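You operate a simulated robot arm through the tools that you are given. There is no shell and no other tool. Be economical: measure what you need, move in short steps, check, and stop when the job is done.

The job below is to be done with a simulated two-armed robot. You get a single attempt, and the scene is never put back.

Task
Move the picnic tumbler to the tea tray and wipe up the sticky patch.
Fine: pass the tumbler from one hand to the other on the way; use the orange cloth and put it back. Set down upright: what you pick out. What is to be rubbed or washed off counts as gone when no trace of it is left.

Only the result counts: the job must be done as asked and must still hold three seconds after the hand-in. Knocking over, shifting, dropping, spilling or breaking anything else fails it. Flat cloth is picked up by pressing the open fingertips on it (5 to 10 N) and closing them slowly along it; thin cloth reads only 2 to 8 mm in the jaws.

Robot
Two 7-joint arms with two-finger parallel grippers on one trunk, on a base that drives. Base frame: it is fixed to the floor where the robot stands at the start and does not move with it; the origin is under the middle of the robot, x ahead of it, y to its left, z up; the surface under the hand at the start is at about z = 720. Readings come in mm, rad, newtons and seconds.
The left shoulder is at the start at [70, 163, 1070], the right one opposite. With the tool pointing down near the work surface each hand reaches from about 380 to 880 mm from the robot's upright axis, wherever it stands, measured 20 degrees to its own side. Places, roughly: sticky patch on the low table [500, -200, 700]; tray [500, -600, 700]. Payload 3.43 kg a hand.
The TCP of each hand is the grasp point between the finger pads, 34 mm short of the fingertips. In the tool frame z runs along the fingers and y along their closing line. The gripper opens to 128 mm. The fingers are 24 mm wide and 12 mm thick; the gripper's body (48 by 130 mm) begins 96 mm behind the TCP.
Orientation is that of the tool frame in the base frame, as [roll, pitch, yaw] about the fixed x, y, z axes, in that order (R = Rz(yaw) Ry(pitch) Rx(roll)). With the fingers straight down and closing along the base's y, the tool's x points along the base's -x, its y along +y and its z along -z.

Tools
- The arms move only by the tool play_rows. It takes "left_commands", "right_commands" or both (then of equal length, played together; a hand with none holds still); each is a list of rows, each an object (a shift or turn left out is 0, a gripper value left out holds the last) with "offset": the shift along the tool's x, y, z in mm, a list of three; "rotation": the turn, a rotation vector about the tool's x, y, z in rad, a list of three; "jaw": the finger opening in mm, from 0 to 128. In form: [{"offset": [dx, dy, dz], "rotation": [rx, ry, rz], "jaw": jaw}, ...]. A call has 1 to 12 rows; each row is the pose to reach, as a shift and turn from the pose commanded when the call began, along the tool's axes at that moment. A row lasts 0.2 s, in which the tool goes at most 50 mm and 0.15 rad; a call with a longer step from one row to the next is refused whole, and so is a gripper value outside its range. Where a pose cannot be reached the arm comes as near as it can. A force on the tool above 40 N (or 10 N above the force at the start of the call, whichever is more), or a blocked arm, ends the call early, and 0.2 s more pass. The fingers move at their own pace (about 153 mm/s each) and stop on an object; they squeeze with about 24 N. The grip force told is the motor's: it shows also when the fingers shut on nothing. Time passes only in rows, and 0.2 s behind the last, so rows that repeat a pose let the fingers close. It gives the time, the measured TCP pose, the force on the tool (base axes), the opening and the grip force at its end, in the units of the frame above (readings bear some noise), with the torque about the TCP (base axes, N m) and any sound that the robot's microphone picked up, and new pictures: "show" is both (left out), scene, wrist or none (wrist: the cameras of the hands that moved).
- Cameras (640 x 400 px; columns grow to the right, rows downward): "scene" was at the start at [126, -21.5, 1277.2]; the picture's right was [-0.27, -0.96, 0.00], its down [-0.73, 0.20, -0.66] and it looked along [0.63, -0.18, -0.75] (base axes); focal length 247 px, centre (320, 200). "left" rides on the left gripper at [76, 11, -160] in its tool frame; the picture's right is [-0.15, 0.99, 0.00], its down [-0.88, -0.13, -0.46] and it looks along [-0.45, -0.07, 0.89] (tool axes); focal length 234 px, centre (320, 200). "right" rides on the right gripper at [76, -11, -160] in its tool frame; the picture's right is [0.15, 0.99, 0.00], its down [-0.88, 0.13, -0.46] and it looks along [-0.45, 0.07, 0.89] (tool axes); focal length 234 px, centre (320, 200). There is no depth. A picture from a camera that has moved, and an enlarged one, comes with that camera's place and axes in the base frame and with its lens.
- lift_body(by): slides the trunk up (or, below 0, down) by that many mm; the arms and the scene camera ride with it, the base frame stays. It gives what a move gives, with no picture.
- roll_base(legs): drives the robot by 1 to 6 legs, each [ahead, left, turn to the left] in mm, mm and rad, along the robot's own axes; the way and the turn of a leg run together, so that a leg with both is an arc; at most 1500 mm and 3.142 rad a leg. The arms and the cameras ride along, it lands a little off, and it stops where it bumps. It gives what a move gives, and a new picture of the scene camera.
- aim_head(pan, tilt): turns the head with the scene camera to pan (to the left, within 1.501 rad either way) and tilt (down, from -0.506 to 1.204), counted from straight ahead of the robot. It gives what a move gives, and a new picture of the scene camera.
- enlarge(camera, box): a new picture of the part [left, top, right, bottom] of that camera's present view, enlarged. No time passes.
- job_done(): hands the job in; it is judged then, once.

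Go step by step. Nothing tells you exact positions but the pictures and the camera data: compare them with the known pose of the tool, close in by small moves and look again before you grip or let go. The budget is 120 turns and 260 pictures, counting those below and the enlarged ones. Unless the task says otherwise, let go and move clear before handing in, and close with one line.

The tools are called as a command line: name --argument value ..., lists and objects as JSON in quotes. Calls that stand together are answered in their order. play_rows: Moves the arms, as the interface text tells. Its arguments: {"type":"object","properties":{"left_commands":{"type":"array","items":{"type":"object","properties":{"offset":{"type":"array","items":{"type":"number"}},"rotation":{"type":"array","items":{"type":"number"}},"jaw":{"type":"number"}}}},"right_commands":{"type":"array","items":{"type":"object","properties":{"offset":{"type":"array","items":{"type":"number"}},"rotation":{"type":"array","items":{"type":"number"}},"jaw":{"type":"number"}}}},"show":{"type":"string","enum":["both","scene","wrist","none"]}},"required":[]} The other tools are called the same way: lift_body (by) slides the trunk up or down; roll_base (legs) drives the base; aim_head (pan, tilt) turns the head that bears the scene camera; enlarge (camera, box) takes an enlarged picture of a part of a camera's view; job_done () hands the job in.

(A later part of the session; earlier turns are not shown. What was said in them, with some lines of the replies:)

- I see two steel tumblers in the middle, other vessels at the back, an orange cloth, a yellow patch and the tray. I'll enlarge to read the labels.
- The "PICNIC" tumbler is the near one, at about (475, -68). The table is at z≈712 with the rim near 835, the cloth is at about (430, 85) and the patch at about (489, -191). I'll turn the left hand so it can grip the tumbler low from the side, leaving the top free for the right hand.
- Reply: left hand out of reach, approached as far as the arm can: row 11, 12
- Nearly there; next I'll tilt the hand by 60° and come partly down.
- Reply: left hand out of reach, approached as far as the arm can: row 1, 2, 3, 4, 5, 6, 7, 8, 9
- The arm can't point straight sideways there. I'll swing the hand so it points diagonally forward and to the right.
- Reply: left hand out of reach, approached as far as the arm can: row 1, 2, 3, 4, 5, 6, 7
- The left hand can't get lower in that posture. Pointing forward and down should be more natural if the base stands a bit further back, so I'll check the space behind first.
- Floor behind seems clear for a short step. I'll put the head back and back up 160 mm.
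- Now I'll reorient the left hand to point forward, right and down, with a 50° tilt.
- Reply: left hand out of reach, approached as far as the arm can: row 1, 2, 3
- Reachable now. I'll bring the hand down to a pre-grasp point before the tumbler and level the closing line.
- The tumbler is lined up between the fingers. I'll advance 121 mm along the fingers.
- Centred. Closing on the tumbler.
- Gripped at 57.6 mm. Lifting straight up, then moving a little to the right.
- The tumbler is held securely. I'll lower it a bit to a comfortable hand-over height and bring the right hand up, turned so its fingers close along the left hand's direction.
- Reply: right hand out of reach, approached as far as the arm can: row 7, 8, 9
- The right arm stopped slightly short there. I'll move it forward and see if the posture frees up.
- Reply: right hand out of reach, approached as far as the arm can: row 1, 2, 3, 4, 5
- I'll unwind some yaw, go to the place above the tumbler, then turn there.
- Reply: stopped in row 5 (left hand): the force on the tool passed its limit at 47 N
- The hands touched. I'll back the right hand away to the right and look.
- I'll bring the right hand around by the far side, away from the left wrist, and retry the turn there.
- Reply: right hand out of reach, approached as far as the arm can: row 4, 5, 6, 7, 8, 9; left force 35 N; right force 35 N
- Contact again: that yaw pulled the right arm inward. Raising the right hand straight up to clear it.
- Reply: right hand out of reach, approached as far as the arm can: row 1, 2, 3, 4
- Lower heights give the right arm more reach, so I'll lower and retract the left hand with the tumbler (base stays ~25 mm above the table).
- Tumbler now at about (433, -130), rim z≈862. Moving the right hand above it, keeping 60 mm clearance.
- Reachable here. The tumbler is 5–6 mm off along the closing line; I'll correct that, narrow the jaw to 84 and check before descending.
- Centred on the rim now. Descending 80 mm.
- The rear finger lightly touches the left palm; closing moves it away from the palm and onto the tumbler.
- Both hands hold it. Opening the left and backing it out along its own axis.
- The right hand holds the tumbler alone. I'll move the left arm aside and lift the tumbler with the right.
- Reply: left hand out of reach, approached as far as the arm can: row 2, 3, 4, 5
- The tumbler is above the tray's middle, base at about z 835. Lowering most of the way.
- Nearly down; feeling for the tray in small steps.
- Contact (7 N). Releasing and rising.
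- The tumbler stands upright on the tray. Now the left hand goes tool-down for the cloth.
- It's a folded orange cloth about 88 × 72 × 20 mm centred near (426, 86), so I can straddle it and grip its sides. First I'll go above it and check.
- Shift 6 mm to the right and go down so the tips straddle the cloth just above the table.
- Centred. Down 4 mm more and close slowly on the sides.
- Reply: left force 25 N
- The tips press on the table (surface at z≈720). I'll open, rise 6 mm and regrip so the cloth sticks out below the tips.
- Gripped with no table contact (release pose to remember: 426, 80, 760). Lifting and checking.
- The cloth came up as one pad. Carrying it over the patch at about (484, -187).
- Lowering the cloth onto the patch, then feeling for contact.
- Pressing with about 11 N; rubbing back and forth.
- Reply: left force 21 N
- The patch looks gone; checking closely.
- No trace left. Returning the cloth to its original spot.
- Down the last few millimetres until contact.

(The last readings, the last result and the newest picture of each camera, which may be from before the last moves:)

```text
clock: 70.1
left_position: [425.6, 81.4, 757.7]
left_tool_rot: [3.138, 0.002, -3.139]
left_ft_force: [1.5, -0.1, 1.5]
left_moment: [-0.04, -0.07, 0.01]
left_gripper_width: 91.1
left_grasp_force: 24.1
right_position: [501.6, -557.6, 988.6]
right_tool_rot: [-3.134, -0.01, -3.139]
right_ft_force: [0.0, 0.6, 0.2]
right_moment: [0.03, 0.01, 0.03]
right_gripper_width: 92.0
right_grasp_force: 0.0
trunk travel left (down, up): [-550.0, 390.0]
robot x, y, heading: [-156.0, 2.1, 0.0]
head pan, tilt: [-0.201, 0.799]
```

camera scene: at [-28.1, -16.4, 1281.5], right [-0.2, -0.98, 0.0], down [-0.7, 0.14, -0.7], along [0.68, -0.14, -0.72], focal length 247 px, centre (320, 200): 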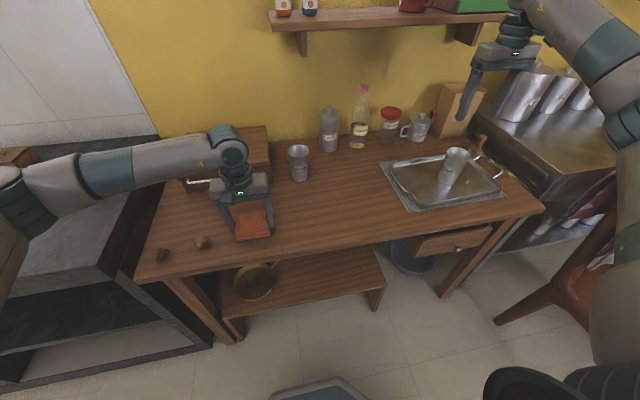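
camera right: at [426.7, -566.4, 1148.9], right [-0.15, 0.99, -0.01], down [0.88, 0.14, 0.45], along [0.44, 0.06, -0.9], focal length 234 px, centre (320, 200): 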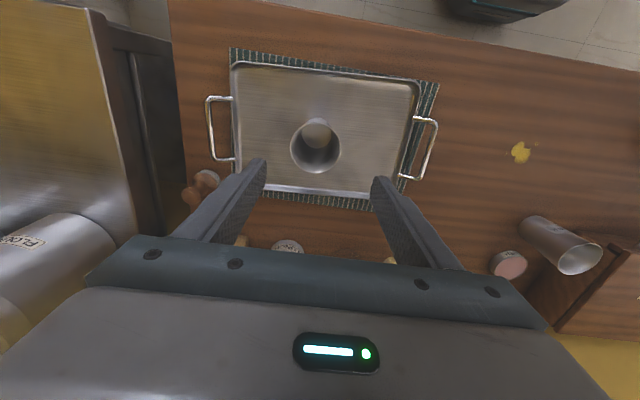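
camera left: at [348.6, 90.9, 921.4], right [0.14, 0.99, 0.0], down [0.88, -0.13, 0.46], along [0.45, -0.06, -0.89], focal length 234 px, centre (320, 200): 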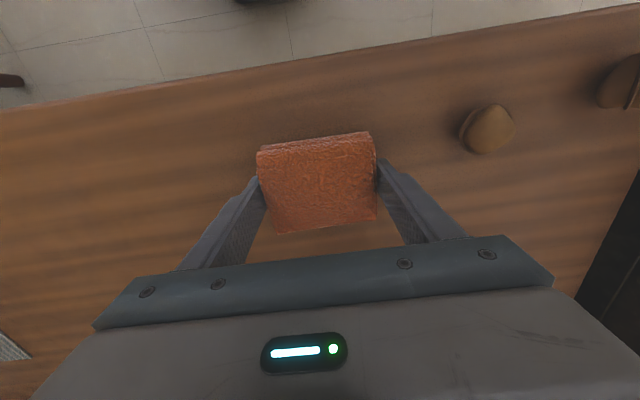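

The cloth rests on the table; releasing and rising.

play_rows --left_commands '[{"jaw": 98}, {"jaw": 110}, {"jaw": 124}, {"jaw": 124}, {"offset": [0, 0, -20]}, {"offset": [0, 0, -60]}, {"offset": [0, 0, -110]}, {"offset": [0, 0, -160]}, {"offset": [0, 0, -180]}]'

enlarge --camera "scene" --box '[130, 130, 350, 270]'

enlarge --camera "scene" --box '[370, 90, 530, 220]'

```text
clock: 72.1
left_position: [423.5, 79.5, 937.3]
left_tool_rot: [3.138, 0.0, -3.139]
left_ft_force: [0.2, -0.5, 0.3]
left_moment: [0.0, -0.02, 0.0]
left_gripper_width: 124.2
left_grasp_force: 0.0
right_position: [501.5, -557.2, 988.5]
right_tool_rot: [-3.135, -0.011, -3.137]
right_ft_force: [0.9, 0.3, -0.9]
right_moment: [0.02, 0.02, 0.01]
right_gripper_width: 92.0
right_grasp_force: 0.0
trunk travel left (down, up): [-550.0, 390.0]
robot x, y, heading: [-155.1, 0.2, -0.0]
head pan, tilt: [-0.201, 0.799]
camera scene: at [-28.1, -16.5, 1281.5], right [-0.2, -0.98, 0.0], down [-0.7, 0.14, -0.7], along [0.68, -0.14, -0.72], focal length 247 px, centre (320, 200)
camera left: at [347.5, 89.1, 1095.1], right [0.14, 0.99, 0.0], down [0.88, -0.13, 0.46], along [0.45, -0.06, -0.89], focal length 234 px, centre (320, 200)
```

scene: 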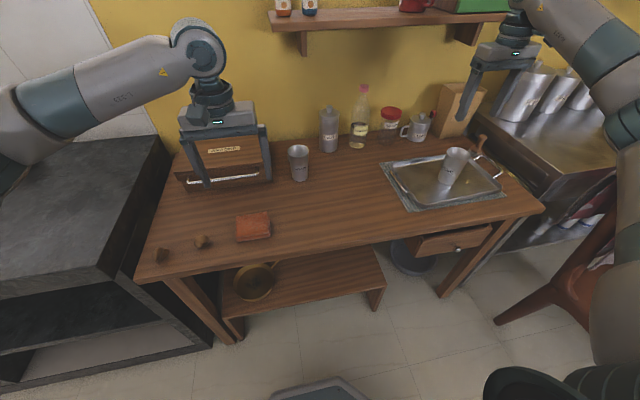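
left: 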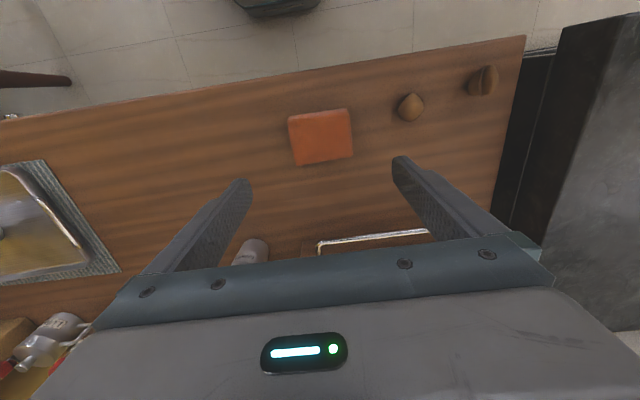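

```text
2.86 times, centred on (240, 200) of scene
camera zoom: at [-28.1, -16.5, 1281.5], right [-0.2, -0.98, 0.0], down [-0.7, 0.14, -0.7], along [0.68, -0.14, -0.72], focal length 706 px, centre (549, 200)
```

zoom: 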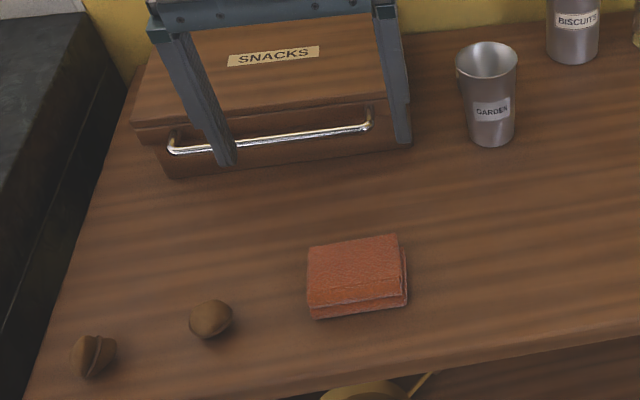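

```text
3.08 times, centred on (450, 155) of scene
camera zoom: at [-28.1, -16.5, 1281.5], right [-0.2, -0.98, 0.0], down [-0.7, 0.14, -0.7], along [0.68, -0.14, -0.72], focal length 761 px, centre (-80, 338)
```

zoom: 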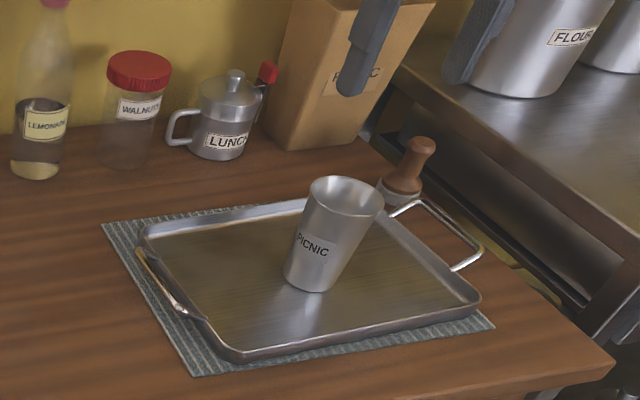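

All is in place: the tumbler is upright on the tray, the patch is gone, the cloth is back within a few millimetres of its spot, and both hands are clear. Handing in.

job_done

```text
The job is handed in.
```

The picnic tumbler was passed from the left hand to the right and stands upright on the tea tray. The sticky patch is wiped up with no visible trace, and the orange cloth is back within about 5 mm of its original spot, turned by a few degrees.
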